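You operate a simulated robot arm through the tools that you are given. There is no shell and no other tool. Be economical: measure what you need, move in short steps, check, and stop when the job is done.

You run a simulated robot arm. Do the job below in one go: nothing can be reset, and whatever is moved stays where it is left.

## Task
Put things in order on the table. At the end: the teal bottle stands where the orange cereal box stood; the scone from the table stands on top of the red apple; the orange juice carton stands where the teal bottle stood; the orange cereal box is on the wooden board; whatever was shut is shut again. Leave all else as you found it, and nothing knocked over.
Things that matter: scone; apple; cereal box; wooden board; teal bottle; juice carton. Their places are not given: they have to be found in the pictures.

The check looks at the end state, three seconds after you hand in, the way a careful person would. Anything else that was tipped, shoved, dropped, spilled or broken makes it a failure.

## Robot
A 7-joint arm with a two-finger parallel gripper, fixed in place. Base frame: the origin is at the foot of the arm, x ahead of it, y to its left, z up; the work surface is at about z = 0. Readings come in cm, degrees, newtons and seconds.
With the tool pointing down near the work surface it reaches from about 22 to 58 cm from the base axis. Its first joint turns from -66.0 to 66.0 degrees. Payload 2.5 kg.
The tool frame sits at the grasp point between the pads (the TCP): z along the fingers, y along the line on which they close. The tips reach 2.3 cm beyond it. Largest opening 9.4 cm; finger width 3.8, thickness 1; the body of the gripper, 5.4 by 9.6 cm, starts 3.9 cm behind the TCP.
Orientation is that of the tool frame in the base frame, as [roll, pitch, yaw] about the fixed x, y, z axes, in that order (R = Rz(yaw) Ry(pitch) Rx(roll)). With the fingers straight down and closing along the base's y, the tool's x points along the base's -x, its y along +y and its z along -z.

## Interface
- The arm moves only by the tool apply_moves. Its argument "commands" is a list of rows, each a list of 7 numbers: the shift along the tool's x, y, z in cm, then the turn, a rotation vector about the tool's x, y, z in degrees, then the closure in counts, from 0 (fully open) to 255 (shut). In form: [[x, y, z, rx, ry, rz, hand], ...]. A call has 1 to 12 rows; each row shifts and turns the commanded pose from where the row before left it, along the tool's axes as they then stand. Each row takes 0.2 s and may step no farther than 5 cm and 8.6 degrees from the row before; otherwise, or with a gripper value out of range, the whole call is refused. Where a pose cannot be reached the arm comes as near as it can. A force on the tool above 40 N (or 10 N above the force at the start of the call, whichever is more), or a blocked arm, ends the call early, and 0.2 s more pass. The fingers move at their own pace (about 10.8 cm/s each) and stop on an object; they squeeze with about 44 N. The grip force told is the motor's: it shows also when the fingers shut on nothing. Time passes only in rows, and 0.2 s behind the last, so rows that do not move let the fingers close. It gives the time, the measured TCP pose, the force on the tool (base axes), the opening and the grip force at its end, in the units of the frame above (readings bear some noise).
- Cameras (640 x 400 px; columns grow to the right, rows downward): "scene" is fixed at [11.36, -41.12, 52.94]; the picture's right is [0.85, -0.53, 0.00], its down [-0.36, -0.58, -0.73] and it looks along [0.38, 0.62, -0.69] (base axes); focal length 221 px, centre (320, 200). "wrist" rides on the gripper at [-3.9, 0, -4.4] in the tool frame; the picture's right is [0.00, -1.00, 0.00], its down [0.97, 0.00, -0.24] and it looks along [0.24, 0.00, 0.97] (tool axes); focal length 218 px, centre (320, 200).
- snapshot(camera): a new picture of that camera. It takes no simulated time.
- probe_pixels(camera, pixels): there is no depth. For up to 12 entries [column, row, z] of the newest picture of that camera ("zoom" is the newest enlarged one), the place [x, y] in the base frame at which the ray of that pixel passes the height z, good to about 0.2 cm. It takes no simulated time.
- zoom(camera, box): a new picture of the part [left, top, right, bottom] of that camera's present view, enlarged. It takes no simulated time.
- finish_job(): hands the job in; it is judged then, once.

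Go step by step. Measure first, check grasps and placings, and put right what went wrong. The budget is 80 turns and 34 pictures, counting those below and the enlarged ones. Unless the task says otherwise, let go and move clear before handing in, and close with one line.

The tools are called after "Call:" as a command line: name --pt "numbers of a row" for each row, then --argument value for the rest, lists and objects as JSON in quotes. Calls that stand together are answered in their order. apply_moves: Moves the arm, as the interface text tells. Its arguments: {"type":"object","properties":{"commands":{"type":"array","items":{"type":"array","items":{"type":"number"}}}},"required":["commands"]} The other tools are called the same way: snapshot (camera) takes a picture; probe_pixels (camera, pixels) gives the place at which the rays of pixels pass given heights; zoom (camera, box) takes an enlarged picture of a part of a camera's view; finish_job () hands the job in.

At the start:

```text
time_s: 0.0
eef_pos: [35.44, -8.18, 33.91]
orientation: [-180.0, 0.0, 180.0]
force: [0.7, -0.1, 0.0]
width: 9.41
finger_force: 0.0
```

scene: 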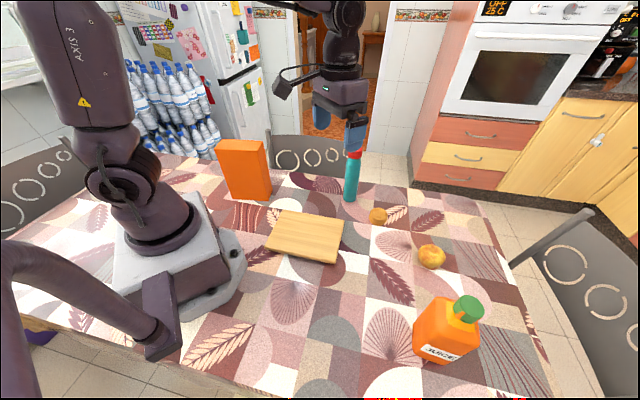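
wrist: 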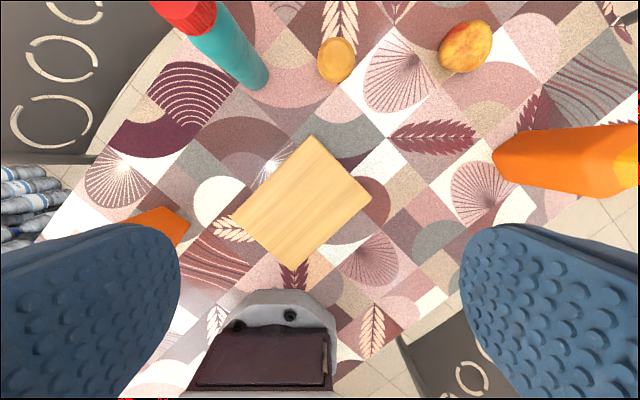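

The scene shows the cereal box near (245,170), teal bottle (352,178), scone (378,216), apple (432,257), juice carton (447,330) and board (307,236). I enlarge and probe them first.

Call:
zoom --camera "scene" --box '[200, 120, 400, 245]'

Call:
zoom --camera "scene" --box '[340, 190, 540, 315]'

Call:
probe_pixels --camera "scene" --pixels '[[232, 198, 0], [269, 200, 0], [349, 202, 0], [378, 224, 0], [432, 268, 0], [414, 350, 0], [449, 365, 0], [265, 248, 0], [335, 263, 0], [344, 220, 0], [281, 210, 0]]'

Call:
probe_pixels --camera "wrist" --pixels '[[310, 135, 1.5], [371, 197, 1.5], [293, 269, 1.5], [232, 217, 1.5], [260, 85, 0], [337, 62, 2], [466, 46, 3], [500, 165, 0], [190, 225, 0], [493, 155, 0], [510, 182, 0]]'

```text
3.20 times, centred on (300, 182) of scene
```

zoom: 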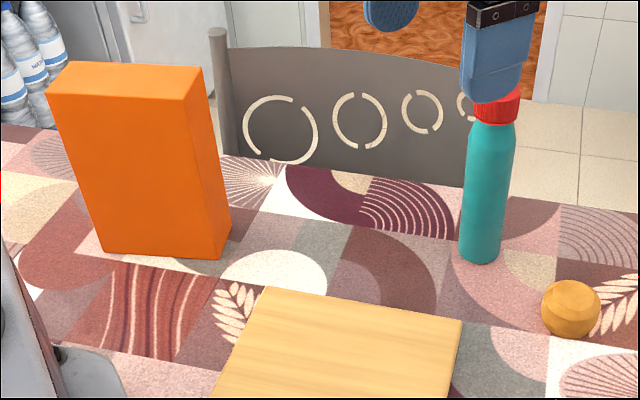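

```text
3.20 times, centred on (440, 252) of scene
```

zoom: 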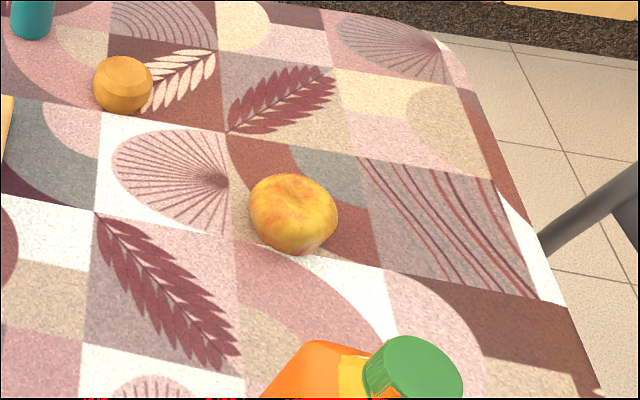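

```text
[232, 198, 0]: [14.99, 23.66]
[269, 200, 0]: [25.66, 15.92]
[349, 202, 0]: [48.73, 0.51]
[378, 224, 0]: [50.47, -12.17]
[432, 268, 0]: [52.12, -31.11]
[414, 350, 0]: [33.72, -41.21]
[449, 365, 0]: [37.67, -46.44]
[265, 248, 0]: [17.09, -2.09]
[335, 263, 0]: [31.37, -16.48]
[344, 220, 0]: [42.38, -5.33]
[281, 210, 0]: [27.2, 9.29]
```

```text
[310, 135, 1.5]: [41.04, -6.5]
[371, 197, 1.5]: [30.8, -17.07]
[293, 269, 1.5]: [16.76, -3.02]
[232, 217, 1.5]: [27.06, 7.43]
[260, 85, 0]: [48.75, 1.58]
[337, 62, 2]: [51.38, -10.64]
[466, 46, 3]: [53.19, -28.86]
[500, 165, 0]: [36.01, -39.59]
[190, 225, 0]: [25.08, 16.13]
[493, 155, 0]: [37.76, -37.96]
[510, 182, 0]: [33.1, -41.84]
```

I have rough places; now I probe the top corners of the box, bottle cap and carton to get heights.

Call:
probe_pixels --camera "scene" --pixels '[[215.6, 150.1, 16], [215.6, 150.1, 20], [257.2, 150.8, 16], [257.2, 150.8, 20], [262.5, 140.4, 16], [262.5, 140.4, 20], [222.5, 138.9, 20], [231.9, 198.6, 0], [268.8, 200.1, 0], [272.5, 190.8, 0], [355.6, 148, 15], [355.6, 148, 18]]'

Call:
zoom --camera "scene" --box '[380, 270, 540, 370]'

Call:
zoom --camera "wrist" --box '[420, 0, 640, 220]'

```text
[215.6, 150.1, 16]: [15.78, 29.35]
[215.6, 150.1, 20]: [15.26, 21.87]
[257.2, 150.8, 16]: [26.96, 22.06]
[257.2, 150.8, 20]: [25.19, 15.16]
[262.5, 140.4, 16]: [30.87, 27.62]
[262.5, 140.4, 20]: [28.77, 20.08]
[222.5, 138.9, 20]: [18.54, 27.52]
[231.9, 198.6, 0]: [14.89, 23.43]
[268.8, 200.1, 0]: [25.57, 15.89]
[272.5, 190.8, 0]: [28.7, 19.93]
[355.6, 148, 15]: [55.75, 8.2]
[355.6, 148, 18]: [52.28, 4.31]
```

```text
4.00 times, centred on (460, 320) of scene
```

zoom: 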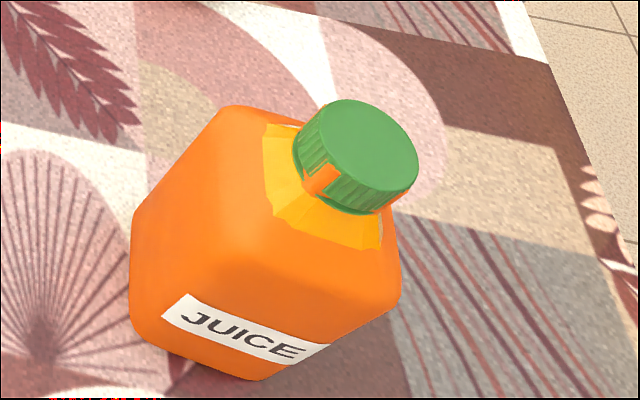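

```text
1.82 times, centred on (530, 110) of wrist
```

zoom: 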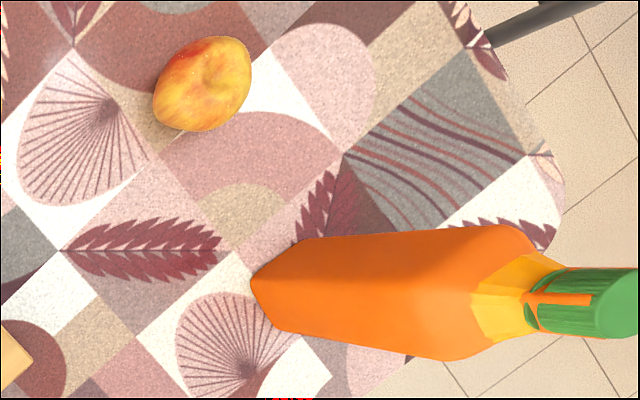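

The box stands with its centre near (21.8, 21.7), 13 x 5.1 cm, 19.6 tall. Now I probe the carton corners, cap, bottle and fruit edges.

Call:
probe_pixels --camera "scene" --pixels '[[413, 323, 0], [412.5, 350, 0], [443.8, 365, 0], [435.5, 297, 10], [435.5, 297, 12], [480, 342.5, 10], [480, 342.5, 12], [469, 308, 14], [469, 308, 17], [344, 200, 0], [356.5, 200, 0], [350, 202, 0]]'

Call:
probe_pixels --camera "wrist" --pixels '[[492.5, 151, 0], [502, 178.6, 0], [523, 132, 0], [438, 52, 2.5], [492, 38, 2.5], [472, 20, 3], [457, 72, 2], [318, 62, 2], [356, 60, 2], [338, 36, 2], [335, 83, 1], [251, 90, 0]]'

```text
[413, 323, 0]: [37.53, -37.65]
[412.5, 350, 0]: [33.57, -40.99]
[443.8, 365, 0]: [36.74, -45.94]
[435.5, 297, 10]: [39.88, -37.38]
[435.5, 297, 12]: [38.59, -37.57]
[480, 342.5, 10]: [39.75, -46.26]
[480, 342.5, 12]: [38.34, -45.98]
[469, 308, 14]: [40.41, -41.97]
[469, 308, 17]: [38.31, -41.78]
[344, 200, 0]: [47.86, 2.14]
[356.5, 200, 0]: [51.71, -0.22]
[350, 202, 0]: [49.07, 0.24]
```

```text
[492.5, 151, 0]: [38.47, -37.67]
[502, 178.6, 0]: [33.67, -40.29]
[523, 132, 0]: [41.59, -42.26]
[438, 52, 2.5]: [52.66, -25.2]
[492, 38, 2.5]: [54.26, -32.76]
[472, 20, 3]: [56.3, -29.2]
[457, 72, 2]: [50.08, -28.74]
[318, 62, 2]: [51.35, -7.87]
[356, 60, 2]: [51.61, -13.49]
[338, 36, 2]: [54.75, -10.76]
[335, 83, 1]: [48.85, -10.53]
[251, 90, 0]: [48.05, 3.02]
```

The carton is about 6 cm square at (37.5,-41.8), bottle at about (49.5,1.5), apple near (53,-29), scone near (51.5,-10.7). I move to hover between scone and apple for a closer look.

Call:
apply_moves --pt "-2.6 -2.5 3 0 0 0 0" --pt "-2.6 -2.5 3 0 0 0 0" --pt "-2.6 -2.5 3 0 0 0 0" --pt "-2.6 -2.5 3 0 0 0 0" --pt "0 0 0 0 0 0 0"

Call:
snapshot --camera "wrist"

```text
time_s: 1.2
eef_pos: [45.98, -18.32, 21.93]
orientation: [-180.0, 0.0, -180.0]
force: [0.0, -0.4, 0.0]
width: 9.4
finger_force: 0.1
```

```text
27 pictures are left
```

wrist: 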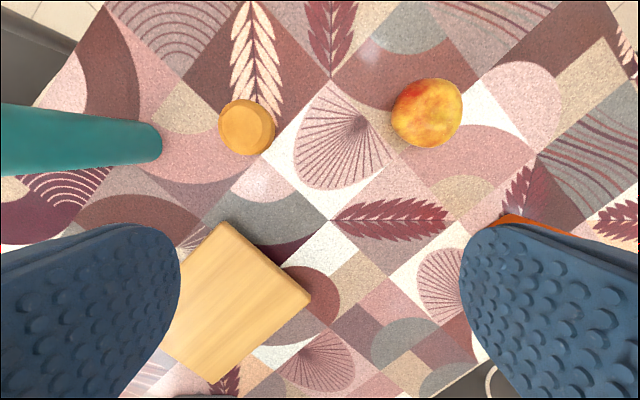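

The scone spans (219–275, 99–156) and the apple (391–462, 79–148) in this view. I enlarge both.

Call:
zoom --camera "wrist" --box '[200, 70, 300, 170]'

Call:
zoom --camera "wrist" --box '[376, 60, 476, 160]'

Call:
probe_pixels --camera "wrist" --pixels '[[219, 127, 3], [275, 130, 1], [247, 99, 2], [247, 156, 2], [391, 115, 2.5], [462, 108, 3], [432, 79, 3], [415, 148, 1.5], [162, 142, 0], [155, 125, 1], [155, 161, 1]]'

```text
4.00 times, centred on (250, 120) of wrist
```

zoom: 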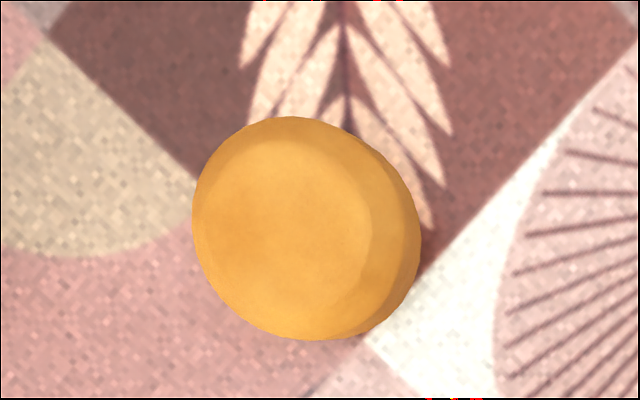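

```text
4.00 times, centred on (426, 110) of wrist
```

zoom: 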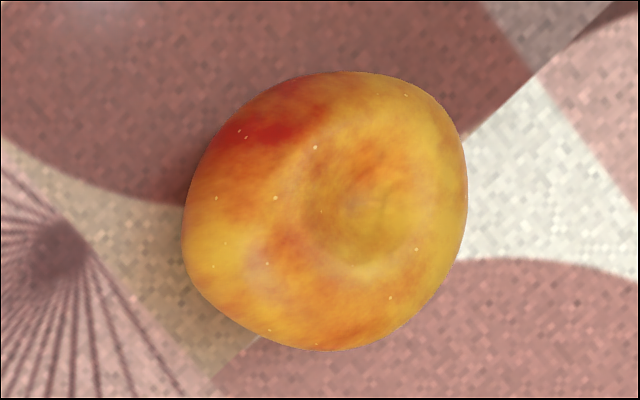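

```text
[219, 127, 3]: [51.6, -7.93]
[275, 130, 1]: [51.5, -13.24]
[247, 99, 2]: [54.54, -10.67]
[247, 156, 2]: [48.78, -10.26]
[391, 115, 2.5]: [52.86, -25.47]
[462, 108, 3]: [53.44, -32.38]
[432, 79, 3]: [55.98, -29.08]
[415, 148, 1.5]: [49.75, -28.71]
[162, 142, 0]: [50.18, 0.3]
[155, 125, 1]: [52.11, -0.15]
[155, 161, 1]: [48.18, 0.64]
```

The scone is a roughly 5.3 cm round at (51.7,-10.6), the apple's dimple about (434.8,111). I probe for heights and test reach above the apple with the empty hand.

Call:
probe_pixels --camera "scene" --pixels '[[379, 206.7, 3], [379, 206.7, 4], [379, 206.7, 5], [429, 243.6, 4], [429, 243.6, 5], [429, 243.6, 6], [432, 268.5, 0], [432, 268.5, 1], [378, 225, 0]]'

Call:
probe_pixels --camera "wrist" --pixels '[[434.8, 111, 4], [434.8, 111, 5], [434.8, 111, 6], [241, 127, 3], [241, 127, 4]]'

Call:
apply_moves --pt "-1.75 -2.65 2 0 0 0 0" --pt "-1.75 -2.65 2 0 0 0 0" --pt "-1.75 -2.65 2 0 0 0 0" --pt "-1.75 -2.65 2 0 0 0 0" --pt "0 0 0 0 0 0 0"

Call:
snapshot --camera "wrist"

```text
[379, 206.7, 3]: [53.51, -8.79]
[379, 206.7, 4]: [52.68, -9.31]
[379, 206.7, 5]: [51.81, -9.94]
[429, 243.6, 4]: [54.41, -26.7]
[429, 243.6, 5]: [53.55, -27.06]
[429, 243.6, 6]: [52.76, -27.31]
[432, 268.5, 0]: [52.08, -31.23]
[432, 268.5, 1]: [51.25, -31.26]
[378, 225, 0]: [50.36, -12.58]
```

```text
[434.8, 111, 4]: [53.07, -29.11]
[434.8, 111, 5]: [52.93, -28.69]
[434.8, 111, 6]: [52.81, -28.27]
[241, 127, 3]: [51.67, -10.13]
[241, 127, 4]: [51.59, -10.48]
```

```text
time_s: 2.4
eef_pos: [52.82, -28.78, 13.96]
orientation: [-180.0, -0.2, 180.0]
force: [-0.3, 0.8, -0.3]
width: 9.39
finger_force: 0.2
```

```text
24 pictures are left
```

wrist: 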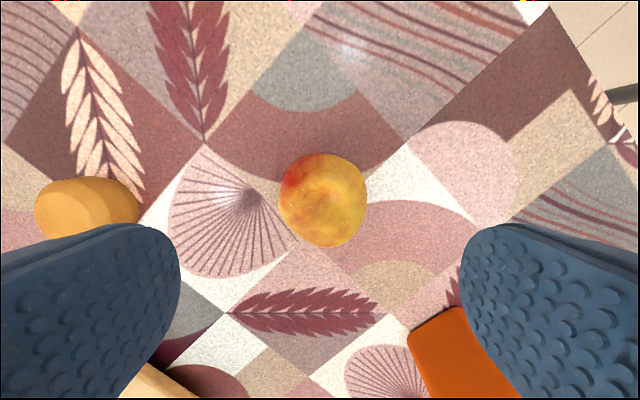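

The arm reaches above the apple, which now spans (278–367, 152–248). I enlarge it and probe its centre.

Call:
zoom --camera "wrist" --box '[270, 140, 380, 260]'

Call:
probe_pixels --camera "wrist" --pixels '[[322, 192, 4], [322, 192, 5], [322, 192, 6], [278, 195, 3], [367, 203, 3], [320, 152, 3], [325, 248, 3], [35, 210, 2], [141, 205, 1.5]]'

```text
3.33 times, centred on (325, 200) of wrist
```

zoom: 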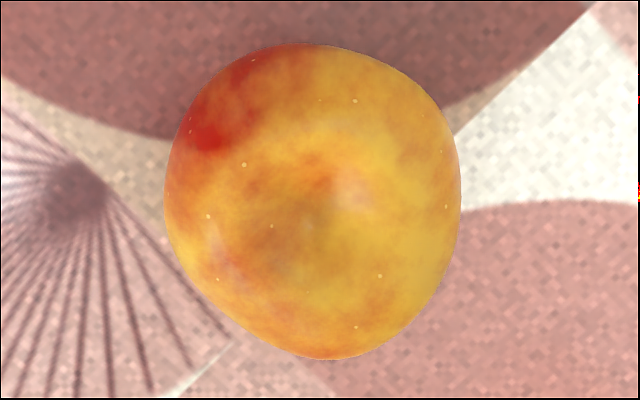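

```text
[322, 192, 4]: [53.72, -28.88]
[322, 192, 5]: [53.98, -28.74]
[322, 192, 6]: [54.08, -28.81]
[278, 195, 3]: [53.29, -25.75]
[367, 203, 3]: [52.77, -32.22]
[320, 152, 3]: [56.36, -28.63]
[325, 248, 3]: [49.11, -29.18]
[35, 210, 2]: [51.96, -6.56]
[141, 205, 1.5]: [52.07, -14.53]
```

The apple's centre is about (53.0,-28.95). I go over to the scone and lower to a high grip (TCP z about 3.5) so the fingers don't straddle the apple later.

Call:
apply_moves --pt "0.3 4.5 0 0 0 0 0" --pt "0.3 4.5 0 0 0 0 0" --pt "0.3 4.6 0 0 0 0 0" --pt "0.3 4.6 0 0 0 0 0" --pt "0 0 3.5 0 0 0 0" --pt "0 0 2 0 0 0 0" --pt "0 0 0 0 0 0 0"

Call:
snapshot --camera "wrist"

```text
time_s: 4.0
eef_pos: [51.61, -10.61, 8.41]
orientation: [-180.0, 0.0, 180.0]
force: [0.6, -0.3, 0.3]
width: 9.39
finger_force: 0.0
```

```text
22 pictures are left
```

wrist: 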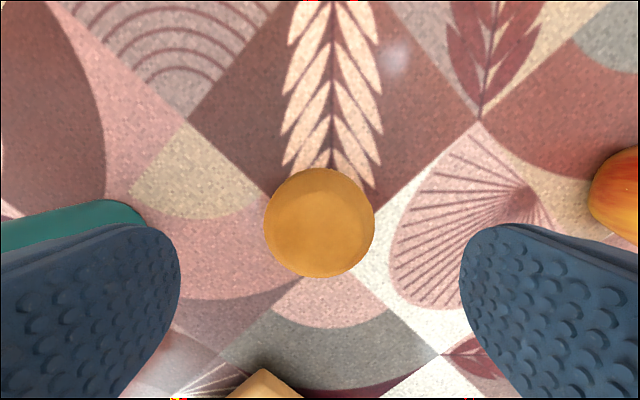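

The scone is centred at column 320, rows 168–277. I check its x and lower.

Call:
probe_pixels --camera "wrist" --pixels '[[320, 168, 2], [320, 277, 2], [320, 227, 3.7], [264, 222, 2], [375, 222, 2]]'

Call:
apply_moves --pt "0 0 2.5 0 0 0 0" --pt "0 0 2.4 0 0 0 0" --pt "0 0 0 0 0 0 0"

```text
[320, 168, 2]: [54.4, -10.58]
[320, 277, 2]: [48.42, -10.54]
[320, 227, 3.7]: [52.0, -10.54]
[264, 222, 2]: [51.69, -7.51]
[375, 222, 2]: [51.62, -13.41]
```

```text
time_s: 4.8
eef_pos: [51.65, -10.75, 3.61]
orientation: [179.9, -0.1, -180.0]
force: [0.1, -0.4, -0.3]
width: 9.4
finger_force: 0.1
```

The hand is centred on the scone at z 3.6, so I close and lift a little.

Call:
apply_moves --pt "0 0 0 0 0 0 255" --pt "0 0 0 0 0 0 255" --pt "0 0 0 0 0 0 255" --pt "0 0 -3 0 0 0 255" --pt "0 0 -4 0 0 0 255" --pt "0 0 -3 0 0 0 255"

Call:
snapshot --camera "wrist"

```text
time_s: 6.2
eef_pos: [51.51, -10.58, 13.55]
orientation: [-180.0, 0.1, -179.9]
force: [-0.6, 0.7, -0.5]
width: 5.33
finger_force: 43.8
```

```text
21 pictures are left
```

wrist: 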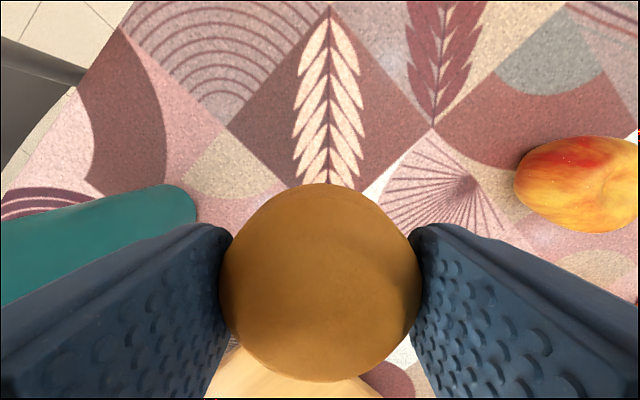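

The scone is held at 5.33 cm wide. I carry it over the apple at (53.0,-28.95) and lower to a hover.

Call:
apply_moves --pt "-0.35 -4.6 0 0 0 0 255" --pt "-0.35 -4.6 0 0 0 0 255" --pt "-0.4 -4.6 0 0 0 0 255" --pt "-0.4 -4.57 0 0 0 0 255" --pt "0 0 2 0 0 0 255" --pt "0 0 1 0 0 0 255" --pt "0 0 0 0 0 0 255"

Call:
zoom --camera "scene" --box '[380, 190, 480, 290]'

```text
time_s: 7.8
eef_pos: [52.75, -28.75, 10.5]
orientation: [179.9, 0.0, -180.0]
force: [0.9, -0.4, -0.1]
width: 5.36
finger_force: 44.0
out of reach, approached as far as the arm can: row 4
```

```text
4.00 times, centred on (430, 240) of scene
```

zoom: 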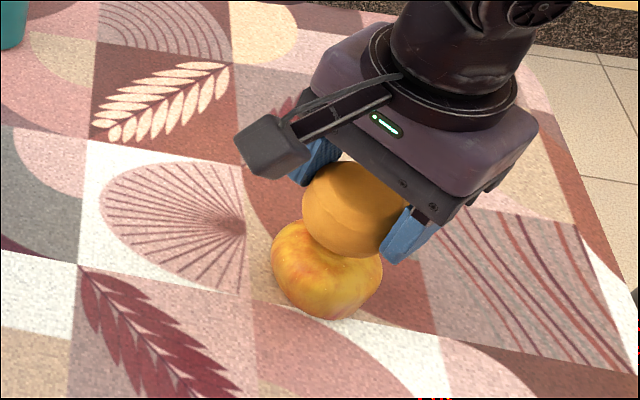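

The scone hovers at z bottom about 6.9, just over the apple and nearly centred. I lower in small steps watching the force.

Call:
apply_moves --pt "-0.15 -0.1 0.6 0 0 0 255" --pt "0 0 0.3 0 0 0 255" --pt "0 0 0 0 0 0 255"

```text
time_s: 8.6
eef_pos: [52.71, -28.83, 9.71]
orientation: [-179.9, 0.0, 179.9]
force: [0.5, 0.4, -0.9]
width: 5.35
finger_force: 43.8
```

Call:
apply_moves --pt "0 0 0.3 0 0 0 255" --pt "0 0 0 0 0 0 255"

Call:
zoom --camera "scene" --box '[400, 210, 460, 280]'

```text
time_s: 9.2
eef_pos: [52.71, -28.85, 9.3]
orientation: [179.9, -0.1, -180.0]
force: [0.7, 0.1, -0.3]
width: 5.33
finger_force: 43.7
```

```text
5.71 times, centred on (430, 245) of scene
```

zoom: 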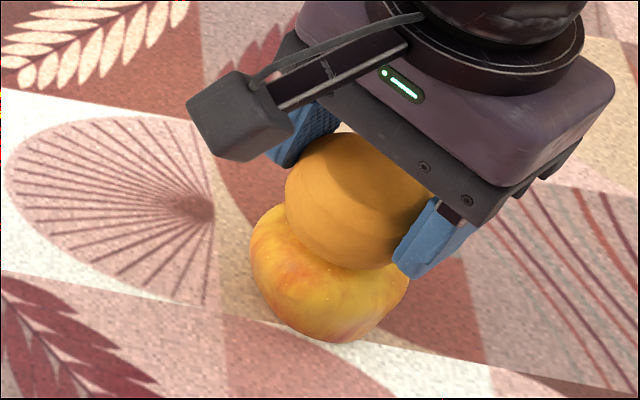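

The force is still about zero (no contact) at z 9.3. I continue down in small steps.

Call:
apply_moves --pt "0 0 0.25 0 0 0 255" --pt "0 0 0 0 0 0 255"

Call:
apply_moves --pt "0 0 0.2 0 0 0 255" --pt "0 0 0 0 0 0 255"

```text
time_s: 9.8
eef_pos: [52.66, -28.75, 9.13]
orientation: [180.0, -0.1, -180.0]
force: [-0.3, 0.3, -0.8]
width: 5.31
finger_force: 44.4
```

```text
time_s: 10.4
eef_pos: [52.61, -28.74, 8.89]
orientation: [-180.0, 0.0, -180.0]
force: [-0.5, -0.5, -0.8]
width: 5.35
finger_force: 44.1
```

Call:
apply_moves --pt "0 0 0.2 0 0 0 255" --pt "0 0 0 0 0 0 255"

Call:
apply_moves --pt "-0.2 0 0.15 0 0 0 255" --pt "0 0 0 0 0 0 255"

```text
time_s: 11.0
eef_pos: [52.6, -28.78, 8.77]
orientation: [-180.0, -0.1, -179.9]
force: [-0.6, -0.8, -1.1]
width: 5.33
finger_force: 44.4
out of reach, approached as far as the arm can: row 1
```

```text
time_s: 11.6
eef_pos: [52.65, -28.68, 8.44]
orientation: [179.9, 0.0, -180.0]
force: [0.2, 0.1, -0.6]
width: 5.35
finger_force: 43.8
```

Still no contact at z 8.44; I look closer before going on.

Call:
zoom --camera "scene" --box '[400, 210, 460, 280]'

Call:
apply_moves --pt "0 0 0.2 0 0 0 255" --pt "0 0 0 0 0 0 255"

```text
5.71 times, centred on (430, 245) of scene
```

zoom: 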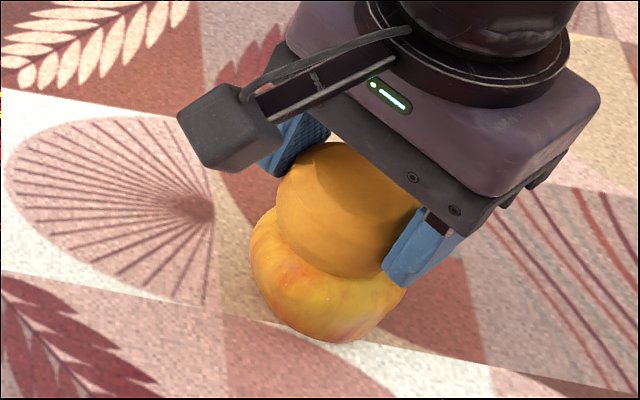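

```text
time_s: 12.2
eef_pos: [52.69, -28.63, 8.55]
orientation: [179.9, 0.0, -179.9]
force: [-0.4, -0.6, -1.6]
width: 5.35
finger_force: 44.0
```

Call:
apply_moves --pt "0 0 0.2 0 0 0 255" --pt "0 0 0 0 0 0 255"

Call:
apply_moves --pt "0 0 0 0 0 0 255"

```text
time_s: 12.8
eef_pos: [52.66, -28.66, 8.26]
orientation: [-179.9, 0.1, -179.9]
force: [-0.8, 1.8, 7.3]
width: 5.36
finger_force: 43.8
```

```text
time_s: 13.2
eef_pos: [52.62, -28.7, 8.27]
orientation: [-179.9, 0.1, -180.0]
force: [1.1, 0.4, 9.0]
width: 5.34
finger_force: 44.2
```

Contact at z 8.26 with 8–9 N upward. I ease off 0.1 cm and open the fingers gently.

Call:
apply_moves --pt "0 0 -0.12 0 0 0 255" --pt "0 0 0 0 0 0 255" --pt "0 0 0 0 0 0 100" --pt "0 0 0 0 0 0 80" --pt "0 0 0 0 0 0 50" --pt "0 0 0 0 0 0 20" --pt "0 0 0 0 0 0 0"

Call:
zoom --camera "scene" --box '[400, 210, 460, 280]'

```text
time_s: 14.8
eef_pos: [52.62, -28.66, 8.28]
orientation: [179.9, 0.0, -180.0]
force: [0.5, 0.2, 0.0]
width: 9.41
finger_force: 0.0
```

```text
5.71 times, centred on (430, 245) of scene
```

zoom: 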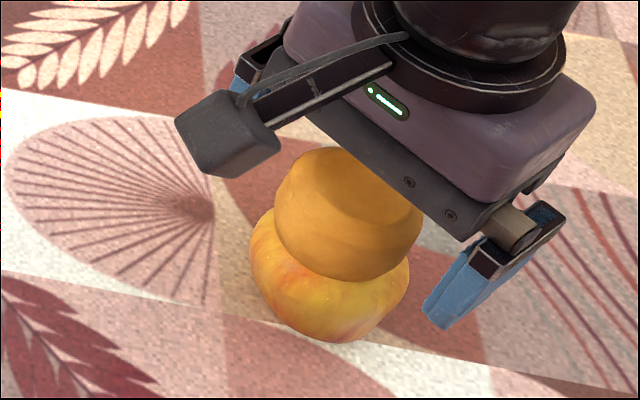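

The scone rests on the apple. I rise straight up, then travel towards the cereal box.

Call:
apply_moves --pt "0 0 -2 0 0 0 0" --pt "0 0 -5 0 0 0 0" --pt "0 0 -5 0 0 0 0" --pt "0 0 -5 0 0 0 0" --pt "0 0 -4.7 0 0 0 0"

Call:
apply_moves --pt "2.5 4.15 0 0 0 0 0" --pt "2.5 4.15 0 0 0 0 0" --pt "2.5 4.15 0 0 0 0 0" --pt "2.5 4.15 0 0 0 0 0" --pt "2.5 4.15 0 0 0 0 0" --pt "2.5 4.15 0 0 0 0 0" --pt "2.5 4.15 0 0 0 0 0" --pt "2.5 4.15 0 0 0 0 0" --pt "2.5 4.15 0 0 0 0 0" --pt "2.5 4.15 0 0 0 0 0"

Call:
apply_moves --pt "2.5 4.15 0 0 0 0 0" --pt "2.5 4.15 0 0 0 0 0" --pt "0 0 0 0 0 7 0" --pt "0 0 0 0 0 7 0" --pt "0 0 0 0 0 7 0" --pt "0 0 0 0 0 7 0" --pt "0 0 0 0 0 7 0" --pt "0 0 0 0 0 0 0"

Call:
snapshot --camera "wrist"

Call:
snapshot --camera "scene"

```text
time_s: 16.0
eef_pos: [51.03, -27.83, 29.77]
orientation: [-180.0, 0.0, -179.9]
force: [-0.4, -0.3, 1.0]
width: 9.39
finger_force: 0.1
out of reach, approached as far as the arm can: row 3, 4, 5
```

```text
time_s: 18.2
eef_pos: [53.88, 7.3, 40.06]
orientation: [-180.0, 0.0, -179.9]
force: [-0.5, -0.1, 0.1]
width: 9.39
finger_force: 0.0
out of reach, approached as far as the arm can: row 1, 2, 3, 4, 5, 6, 7, 8, 9, 10
```

```text
time_s: 20.0
eef_pos: [51.78, 15.05, 40.88]
orientation: [-179.9, 0.0, 144.9]
force: [-0.9, -0.1, 0.0]
width: 9.38
finger_force: 0.0
out of reach, approached as far as the arm can: row 1, 2
```

```text
16 pictures are left
```

wrist: 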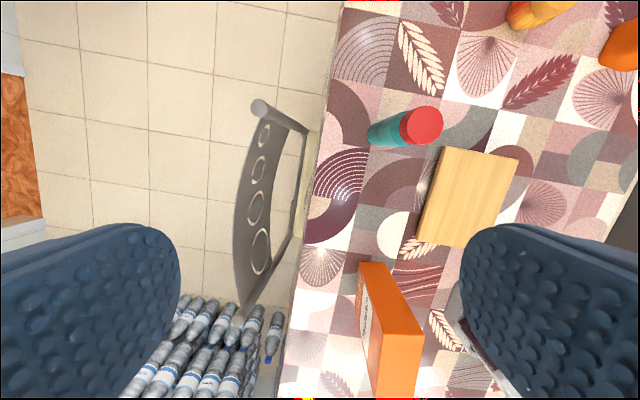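

```text
15 pictures are left
```

scene: 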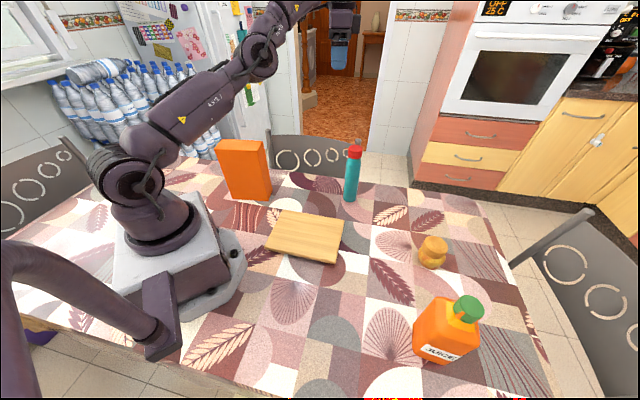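

The scone sits on the apple at (432,252) in the scene; the arm drifted to (51.8,15,40.9) due to a reach limit. I go to above the cereal box in two parts.

Call:
apply_moves --pt "3.55 -1.47 1.0 0 0 0 0" --pt "3.55 -1.47 1.0 0 0 0 0" --pt "3.55 -1.47 1.0 0 0 0 0" --pt "3.55 -1.47 1.0 0 0 0 0" --pt "0 0 0 0 0 0 0"

```text
time_s: 21.2
eef_pos: [48.88, 23.3, 40.23]
orientation: [-179.9, -0.1, 145.0]
force: [0.3, -1.1, -0.6]
width: 9.41
finger_force: 0.0
out of reach, approached as far as the arm can: row 1, 2, 3, 4
```

The measured pose lags strangely; I hold still for a few rows to see whether the arm converges to the commanded pose.

Call:
apply_moves --pt "0 0 0 0 0 0 0" --pt "0 0 0 0 0 0 0" --pt "0 0 0 0 0 0 0"

```text
time_s: 22.0
eef_pos: [49.09, 23.26, 40.13]
orientation: [180.0, 0.0, 145.0]
force: [-0.6, 0.2, -0.5]
width: 9.44
finger_force: 0.0
```

The arm is at its full stretch (straight elbow) and slides around at constant radius. I lower straight down in free space here to bend the elbow again.

Call:
apply_moves --pt "0 0 2 0 0 0 0" --pt "0 0 2 0 0 0 0" --pt "0 0 2 0 0 0 0" --pt "0 0 2 0 0 0 0" --pt "0 0 2 0 0 0 0" --pt "0 0 2 0 0 0 0" --pt "0 0 0 0 0 0 0"

```text
time_s: 23.6
eef_pos: [52.5, 25.05, 29.66]
orientation: [-179.9, -0.1, 145.0]
force: [-0.1, 0.2, 0.4]
width: 9.38
finger_force: 0.1
out of reach, approached as far as the arm can: row 1, 2, 3, 4, 5, 6
```

Still at full stretch at r 58. Before going lower I check what lies beneath (the chair back is near).

Call:
snapshot --camera "wrist"

Call:
snapshot --camera "scene"

```text
14 pictures are left
```

wrist: 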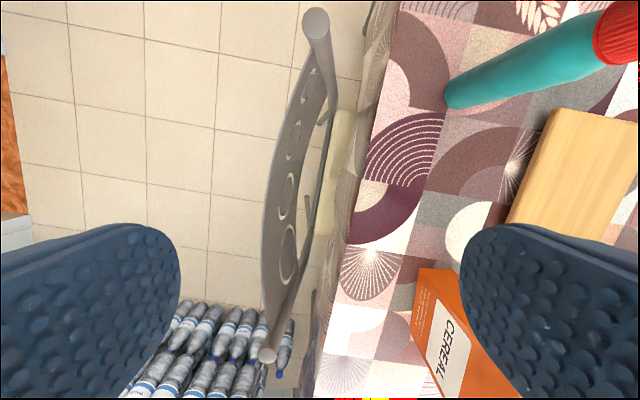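

```text
13 pictures are left
```

scene: 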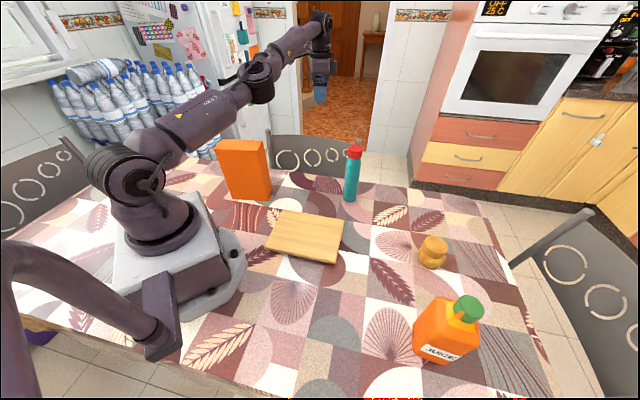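

The arm is straight and the chair's back is close below. I probe the chair post tops to know the clearance.

Call:
probe_pixels --camera "wrist" --pixels '[[317, 15, 5], [317, 15, 15], [266, 355, 5], [266, 355, 15], [400, 60, 0], [345, 240, 0]]'

Call:
probe_pixels --camera "scene" --pixels '[[360, 142, 0], [360, 142, 10], [360, 142, 15], [268, 135, 5], [268, 135, 15]]'

```text
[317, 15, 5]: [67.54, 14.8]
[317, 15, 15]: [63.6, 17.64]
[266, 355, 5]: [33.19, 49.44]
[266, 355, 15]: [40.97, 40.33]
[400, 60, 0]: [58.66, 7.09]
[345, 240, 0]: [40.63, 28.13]
```

```text
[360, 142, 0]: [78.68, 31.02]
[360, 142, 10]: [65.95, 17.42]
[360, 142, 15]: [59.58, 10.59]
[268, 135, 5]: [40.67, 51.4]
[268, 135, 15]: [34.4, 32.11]
```

Chair top is at z about 10, so staying above z 16 is safe. I sweep back tangentially while descending to regain elbow bend.

Call:
apply_moves --pt "-1.3 -1.8 1.8 0 0 0 0" --pt "-1.3 -1.8 1.8 0 0 0 0" --pt "-1.3 -1.8 1.8 0 0 0 0" --pt "-1.3 -1.8 1.8 0 0 0 0" --pt "-1.3 -1.8 1.8 0 0 0 0" --pt "0 0 0 0 0 0 0"

```text
time_s: 25.0
eef_pos: [57.41, 15.6, 21.55]
orientation: [-179.8, 0.0, 145.0]
force: [-0.9, 0.5, -0.4]
width: 9.39
finger_force: 0.1
out of reach, approached as far as the arm can: row 1, 2, 3, 4, 5
```

Radius stays at the limit of about 59.5. I descend tangentially to the height of greatest reach (z about 15), where the same radius is inside the limit.

Call:
apply_moves --pt "-0.78 -0.68 1.6 0 0 0 0" --pt "-0.78 -0.68 1.6 0 0 0 0" --pt "-0.78 -0.68 1.6 0 0 0 0" --pt "-0.78 -0.68 1.6 0 0 0 0" --pt "0 0 0 0 0 0 0"

```text
time_s: 26.2
eef_pos: [58.9, 11.64, 15.13]
orientation: [-180.0, 0.0, 145.0]
force: [-0.2, 0.2, 0.4]
width: 9.4
finger_force: 0.1
out of reach, approached as far as the arm can: row 2
```

Reach regained for the last rows. I draw inward gradually.

Call:
apply_moves --pt "0.2 -0.21 0 0 0 0 0" --pt "0.28 -0.29 0 0 0 0 0" --pt "0.4 -0.43 0 0 0 0 0" --pt "0.7 -0.72 0 0 0 0 0" --pt "0.9 -0.9 0 0 0 0 0" --pt "0 0 0 0 0 0 0"

```text
time_s: 27.6
eef_pos: [58.96, 11.7, 15.16]
orientation: [180.0, 0.0, 145.0]
force: [-0.1, 1.0, -0.8]
width: 9.4
finger_force: 0.1
out of reach, approached as far as the arm can: row 1, 2, 3, 4, 5
```

The likely cause is a slightly over-extended elbow, so inward pulls jam it. I rise with an outward push (keeping the elbow straight), and swing over to free table near y = -12, where I can descend.

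Call:
apply_moves --pt "-0.35 0.36 -2.5 0 0 0 0" --pt "-0.35 0.36 -2.5 0 0 0 0" --pt "-0.35 0.36 -2.5 0 0 0 0" --pt "-0.35 0.36 -2.5 0 0 0 0" --pt "-0.35 0.36 -2.5 0 0 0 0" --pt "-2.65 -2.9 0 0 0 0 0" --pt "-2.65 -2.9 0 0 0 0 0" --pt "-2.65 -2.9 0 0 0 0 0" --pt "-2.65 -2.9 0 0 0 0 0" --pt "-2.65 -2.9 0 0 0 0 0" --pt "-2.65 -2.9 0 0 0 0 0"

```text
time_s: 30.0
eef_pos: [57.95, -11.51, 26.37]
orientation: [180.0, 0.0, 145.1]
force: [-0.6, 0.1, -0.1]
width: 9.4
finger_force: 0.1
out of reach, approached as far as the arm can: row 1, 2, 3, 4, 5, 9, 10, 11
```

Radius 59.1 at z 26.4 is a bit beyond before, so the elbow is straight. I push outward once, then descend along the limit, slightly inside it, to bend the elbow the right way.

Call:
apply_moves --pt "-1.83 0.81 0 0 0 0 0" --pt "-0.13 0.06 2.2 0 0 0 0" --pt "-0.13 0.06 2.2 0 0 0 0" --pt "-0.07 0.03 2 0 0 0 0" --pt "-0.07 0.03 2 0 0 0 0" --pt "0 0 2 0 0 0 0" --pt "0 0 2 0 0 0 0" --pt "0.14 -0.06 2 0 0 0 0" --pt "0.14 -0.06 2 0 0 0 0" --pt "0.27 -0.12 1.5 0 0 0 0" --pt "0.27 -0.12 1.5 0 0 0 0"

```text
time_s: 32.4
eef_pos: [57.33, -11.45, 6.73]
orientation: [180.0, 0.0, 145.0]
force: [-0.6, 0.1, -0.6]
width: 9.42
finger_force: 0.1
out of reach, approached as far as the arm can: row 1
```

It worked: no limits in the descent, r is now 58.5. I pull inward gently.

Call:
apply_moves --pt "0.46 -0.2 0 0 0 0 0" --pt "0.92 -0.4 0 0 0 0 0" --pt "1.4 -0.6 0 0 0 0 0" --pt "1.4 -0.6 -0.5 0 0 0 0" --pt "1.4 -0.6 -1 0 0 0 0" --pt "1.8 -0.8 -2 0 0 0 0" --pt "0 0 -4 0 0 0 0" --pt "0 0 -4 0 0 0 0" --pt "0 0 0 0 0 0 0"

```text
time_s: 34.4
eef_pos: [49.48, -9.69, 18.25]
orientation: [-180.0, 0.0, 145.0]
force: [-0.2, 0.0, -0.1]
width: 9.38
finger_force: 0.0
```

The arm is free again at (49.5,-9.7,18.3). I go to above the cereal box via a closer-in path.

Call:
apply_moves --pt "3.44 -0.98 -2.94 0 0 0 0" --pt "3.44 -0.98 -2.94 0 0 0 0" --pt "3.44 -0.98 -2.94 0 0 0 0" --pt "3.44 -0.98 -2.94 0 0 0 0" --pt "3.85 1.96 0.1 0 0 0 0" --pt "3.85 1.96 0.1 0 0 0 0" --pt "3.85 1.96 0.1 0 0 0 0" --pt "3.85 1.96 0.1 0 0 0 0" --pt "3.85 1.96 0.1 0 0 0 0" --pt "3.85 1.96 0.1 0 0 0 0" --pt "3.85 1.96 0.1 0 0 0 0" --pt "0 0 0 0 0 0 0"

Call:
snapshot --camera "wrist"

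```text
time_s: 37.0
eef_pos: [21.66, 21.65, 29.45]
orientation: [180.0, 0.0, 145.0]
force: [1.2, -0.6, 0.5]
width: 9.41
finger_force: 0.0
```

```text
12 pictures are left
```

wrist: 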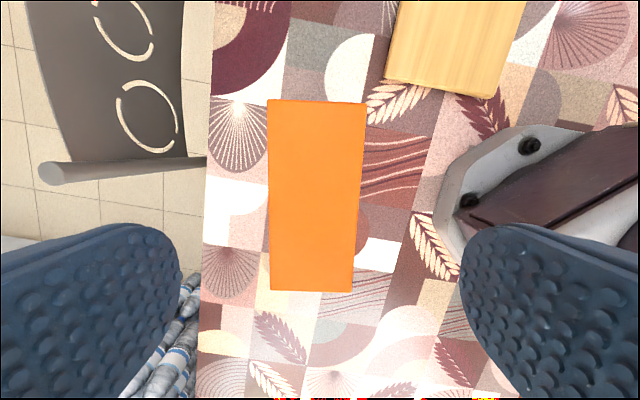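

The box top corners are at (268,100),(366,102),(353,292),(272,291). I probe them at the top height.

Call:
probe_pixels --camera "wrist" --pixels '[[268, 100, 19.6], [366, 102, 19.6], [353, 292, 19.6], [272, 291, 19.6], [268, 100, 19], [366, 102, 19]]'

```text
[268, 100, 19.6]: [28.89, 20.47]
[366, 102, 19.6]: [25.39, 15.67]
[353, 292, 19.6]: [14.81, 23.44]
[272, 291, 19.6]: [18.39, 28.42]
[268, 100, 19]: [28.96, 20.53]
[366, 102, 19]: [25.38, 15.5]
```

The box centre is (21.9,22.0), 6 cm thick, aligned with the fingers. I shift 0.4 cm and descend to z 16.5, then close.

Call:
apply_moves --pt "0 0.4 3 0 0 0 0" --pt "0 0 4 0 0 0 0" --pt "0 0 3 0 0 0 0" --pt "0 0 2 0 0 0 0" --pt "0 0 0.9 0 0 0 0" --pt "0 0 0 0 0 0 0"

Call:
apply_moves --pt "0 0 0 0 0 0 255" --pt "0 0 0 0 0 0 255" --pt "0 0 0 0 0 0 255" --pt "0 0 0 0 0 0 255"

```text
time_s: 38.4
eef_pos: [22.07, 21.84, 16.39]
orientation: [180.0, 0.0, 145.0]
force: [0.4, 0.0, -0.1]
width: 9.37
finger_force: 0.0
```

```text
time_s: 39.4
eef_pos: [22.12, 22.01, 16.41]
orientation: [179.9, 0.0, 145.0]
force: [1.0, 0.4, 0.0]
width: 5.98
finger_force: 44.4
```

Grip is firm at 5.98 cm. I lift 6 cm, swing outward and over to the board centre, and turn 9° to line up with the board.

Call:
apply_moves --pt "0 0 -3 0 0 0 255" --pt "0 0 -3 0 0 0 255" --pt "-4.42 0.66 0 0 0 0 255" --pt "-4.42 0.66 0 0 0 0 255" --pt "-2.42 -3.87 0 0 0 0 255" --pt "-2.42 -3.87 0 0 0 0 255" --pt "-2.42 -3.87 0 0 0 0 255" --pt "-2.42 -3.87 0 0 0 0 255" --pt "-2.42 -3.87 0 0 0 0 255" --pt "0 0 0 0 0 4.5 255" --pt "0 0 0 0 0 4.5 255" --pt "0 0 0 0 0 0 255"

Call:
snapshot --camera "scene"

```text
time_s: 42.0
eef_pos: [28.75, -4.87, 22.38]
orientation: [179.9, 0.1, 136.0]
force: [-0.7, -0.3, -2.8]
width: 5.99
finger_force: 44.0
```

```text
11 pictures are left
```

scene: 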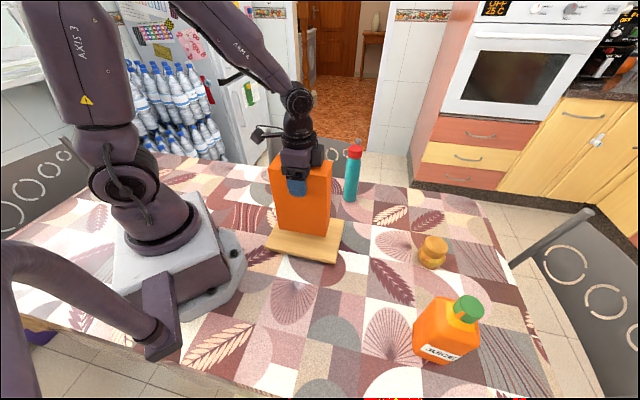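

The box hovers over the board (base centred near (305,225)). I lower it until contact.

Call:
apply_moves --pt "0 0 2 0 0 0 255" --pt "0 0 1.5 0 0 0 255" --pt "0 0 0.4 0 0 0 255" --pt "0 0 0 0 0 0 255"

Call:
apply_moves --pt "0 0 0.3 0 0 0 255" --pt "0 0 0 0 0 0 255"

Call:
apply_moves --pt "0 0 0.2 0 0 0 255" --pt "0 0 0 0 0 0 255"

```text
time_s: 42.7
eef_pos: [28.86, -5.0, 19.05]
orientation: [179.9, 0.0, 135.9]
force: [-2.7, 0.8, 4.9]
width: 6.0
finger_force: 43.6
stopped in row 3: the force on the tool passed its limit (the readings are from after the stop); the commanded pose is now the measured one
```

```text
time_s: 43.1
eef_pos: [28.92, -4.86, 19.05]
orientation: [179.9, 0.0, 136.0]
force: [-2.6, 0.9, 6.3]
width: 5.97
finger_force: 43.8
stopped in row 1: the force on the tool passed its limit (the readings are from after the stop); the commanded pose is now the measured one
```

```text
time_s: 43.5
eef_pos: [28.99, -4.91, 19.17]
orientation: [179.8, -0.1, 135.7]
force: [-2.4, 1.0, 7.2]
width: 6.0
finger_force: 43.7
stopped in row 2: the force on the tool passed its limit (the readings are from after the stop); the commanded pose is now the measured one
```

Contact at z 19.05, meaning a board top near 2.6. I check that the box rests flat before release.

Call:
zoom --camera "scene" --box '[240, 140, 370, 270]'

```text
3.08 times, centred on (305, 205) of scene
```

zoom: 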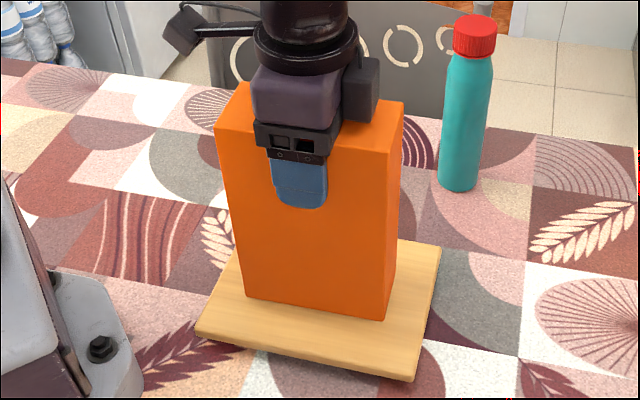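

The box stands flat on the board. I release, rise clear, and move to view the bottle from above.

Call:
apply_moves --pt "0 0 0 0 0 0 80" --pt "0 0 0 0 0 0 40" --pt "0 0 0 0 0 0 0" --pt "0 0 0 0 0 0 0" --pt "0 0 -3 0 0 0 0" --pt "0 0 -4 0 0 0 0" --pt "0 0 -3 0 0 0 0" --pt "-1.85 3.84 0 0 0 0 0" --pt "-1.85 3.84 0 0 0 0 0" --pt "-1.85 3.84 0 0 0 0 0" --pt "-1.85 3.84 0 0 0 0 0" --pt "0 0 0 0 0 0 0"

Call:
snapshot --camera "wrist"

```text
time_s: 46.1
eef_pos: [44.89, 1.11, 28.94]
orientation: [179.9, -0.1, 135.9]
force: [-0.1, -0.7, -0.1]
width: 9.41
finger_force: 0.1
```

```text
9 pictures are left
```

wrist: 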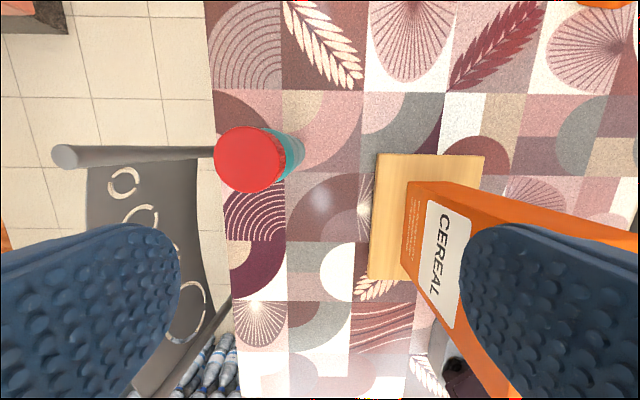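

The cap is centred about (250,160). I probe it at heights 19–20 plus the base edge.

Call:
probe_pixels --camera "wrist" --pixels '[[250, 160, 19], [250, 160, 20], [214, 160, 20], [286, 160, 20], [250, 127, 20], [250, 192, 20], [304, 155, 0], [300, 142, 0]]'

```text
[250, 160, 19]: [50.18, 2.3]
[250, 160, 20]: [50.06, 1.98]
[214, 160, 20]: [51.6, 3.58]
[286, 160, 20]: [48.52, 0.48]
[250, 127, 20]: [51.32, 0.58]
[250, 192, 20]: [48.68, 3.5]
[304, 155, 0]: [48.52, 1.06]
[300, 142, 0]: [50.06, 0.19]
```

The bottle axis is (50.1,2.1), top about 19.8. I centre above it and descend to z 16.6, then close.

Call:
apply_moves --pt "-1.53 2.16 0 0 0 0 0" --pt "-1.53 2.16 0 0 0 0 0" --pt "0 0 4 0 0 0 0" --pt "0 0 4 0 0 0 0" --pt "0 0 3 0 0 0 0" --pt "0 0 1.3 0 0 0 0" --pt "0 0 0 0 0 0 0"

Call:
apply_moves --pt "0 0 0 0 0 0 255" --pt "0 0 0 0 0 0 255" --pt "0 0 0 0 0 0 255" --pt "0 0 0 0 0 0 255" --pt "0 0 0 0 0 0 255"

```text
time_s: 47.7
eef_pos: [50.06, 1.92, 16.61]
orientation: [179.9, -0.1, 135.9]
force: [-0.4, -0.8, 0.4]
width: 9.39
finger_force: 0.0
```

```text
time_s: 48.9
eef_pos: [50.02, 1.81, 16.7]
orientation: [179.9, -0.1, 136.0]
force: [-1.2, -0.3, -0.4]
width: 4.44
finger_force: 44.2
```

The bottle's top is held at 4.44 cm. I lift 4 cm and carry it to the cereal box's old place (21.9,22.0).

Call:
apply_moves --pt "0 0 -2 0 0 0 255" --pt "0 0 -2 0 0 0 255" --pt "4.27 -0.63 0 0 0 0 255" --pt "4.27 -0.63 0 0 0 0 255" --pt "4.27 -0.63 0 0 0 0 255" --pt "4.27 -0.63 0 0 0 0 255" --pt "4.27 -0.63 0 0 0 0 255" --pt "4.27 -0.63 0 0 0 0 255" --pt "4.27 -0.63 0 0 0 0 255" --pt "4.27 -0.63 0 0 0 0 255" --pt "0 0 0 0 0 0 255"

Call:
snapshot --camera "scene"

```text
time_s: 51.3
eef_pos: [21.94, 22.1, 20.78]
orientation: [179.9, 0.0, 135.8]
force: [0.0, -0.3, -1.7]
width: 4.47
finger_force: 44.2
```

```text
8 pictures are left
```

scene: 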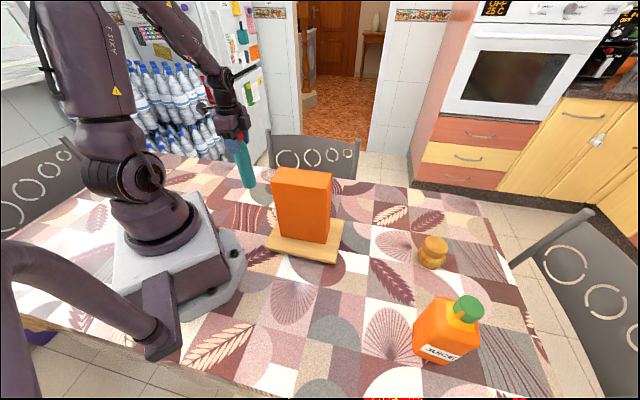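

The bottle hangs upright at (245,165) over the old box spot. I lower it to the table (expected contact at z about 16.65).

Call:
apply_moves --pt "0 0 2 0 0 0 255" --pt "0 0 1.3 0 0 0 255" --pt "0 0 0.5 0 0 0 255" --pt "0 0 0 0 0 0 255"

Call:
apply_moves --pt "0 0 0.25 0 0 0 255" --pt "0 0 0 0 0 0 255"

```text
time_s: 52.3
eef_pos: [22.03, 21.94, 16.89]
orientation: [179.9, -0.1, 135.9]
force: [0.0, -0.4, -1.1]
width: 4.46
finger_force: 44.3
```

```text
time_s: 52.9
eef_pos: [22.01, 22.09, 16.69]
orientation: [179.9, -0.1, 135.9]
force: [-0.3, 0.4, -0.7]
width: 4.45
finger_force: 44.4
```

Call:
apply_moves --pt "0 0 0.15 0 0 0 255" --pt "0 0 0 0 0 0 255"

```text
time_s: 53.5
eef_pos: [22.08, 22.09, 16.67]
orientation: [179.8, -0.2, 135.9]
force: [-1.9, -0.1, 18.6]
width: 4.44
finger_force: 44.3
```

18.6 N upward: the bottle is on the table. I ease off, release, and rise.

Call:
apply_moves --pt "0 0 -0.1 0 0 0 255" --pt "0 0 0 0 0 0 110" --pt "0 0 0 0 0 0 60" --pt "0 0 0 0 0 0 0" --pt "0 0 0 0 0 0 0" --pt "0 0 -2 0 0 0 0" --pt "0 0 -3 0 0 0 0" --pt "0 0 -4 0 0 0 0" --pt "0 0 -3 0 0 0 0" --pt "0 0 0 0 0 0 0"

Call:
apply_moves --pt "-3.96 -2.78 0 0 0 0 0" --pt "-3.96 -2.78 0 0 0 0 0" --pt "-3.96 -2.78 0 0 0 0 0" --pt "-3.96 -2.78 0 0 0 0 0" --pt "-3.96 -2.78 0 0 0 0 0" --pt "-3.96 -2.78 0 0 0 0 0" --pt "-3.96 -2.78 0 0 0 0 0" --pt "-3.96 -2.78 0 0 0 0 0" --pt "-3.96 -2.78 0 0 0 0 0" --pt "-3.96 -2.78 0 0 0 0 0"

Call:
apply_moves --pt "-3.96 -2.78 0 0 0 0 0" --pt "-3.96 -2.78 0 0 0 0 0" --pt "0 0 0 0 0 6.5 0" --pt "0 0 0 0 0 6.5 0" --pt "0 0 0 0 0 0 0"

Call:
snapshot --camera "wrist"

Call:
snapshot --camera "scene"

```text
time_s: 55.7
eef_pos: [22.02, 22.0, 28.89]
orientation: [180.0, 0.0, 135.9]
force: [0.1, 0.1, -0.5]
width: 9.4
finger_force: 0.1
```

```text
time_s: 57.9
eef_pos: [31.06, -25.54, 28.4]
orientation: [179.9, -0.2, 135.8]
force: [0.1, 0.4, 0.9]
width: 9.39
finger_force: 0.0
```

```text
time_s: 59.1
eef_pos: [33.04, -35.01, 28.6]
orientation: [179.9, -0.1, 122.9]
force: [-0.1, -0.1, -0.5]
width: 9.38
finger_force: 0.2
```

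```text
7 pictures are left
```

wrist: 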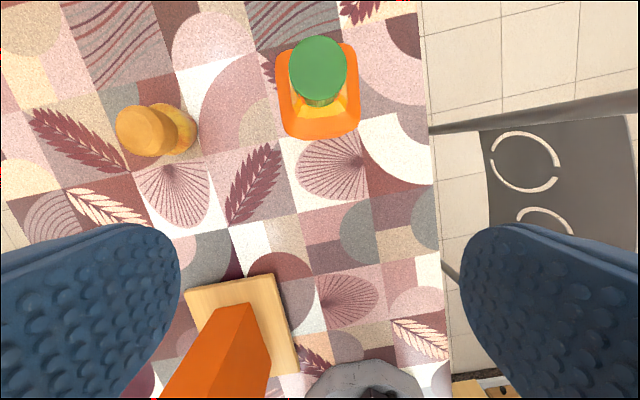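

```text
6 pictures are left
```

scene: 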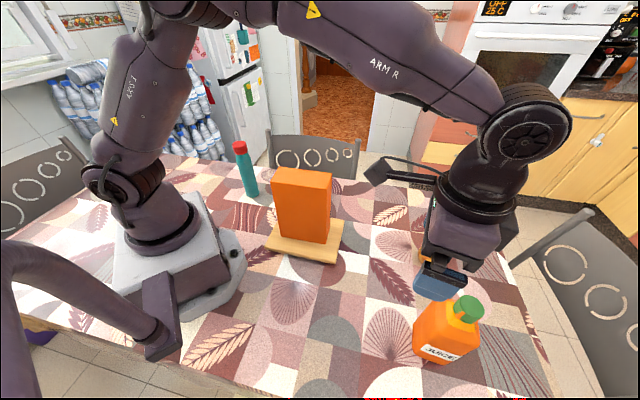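

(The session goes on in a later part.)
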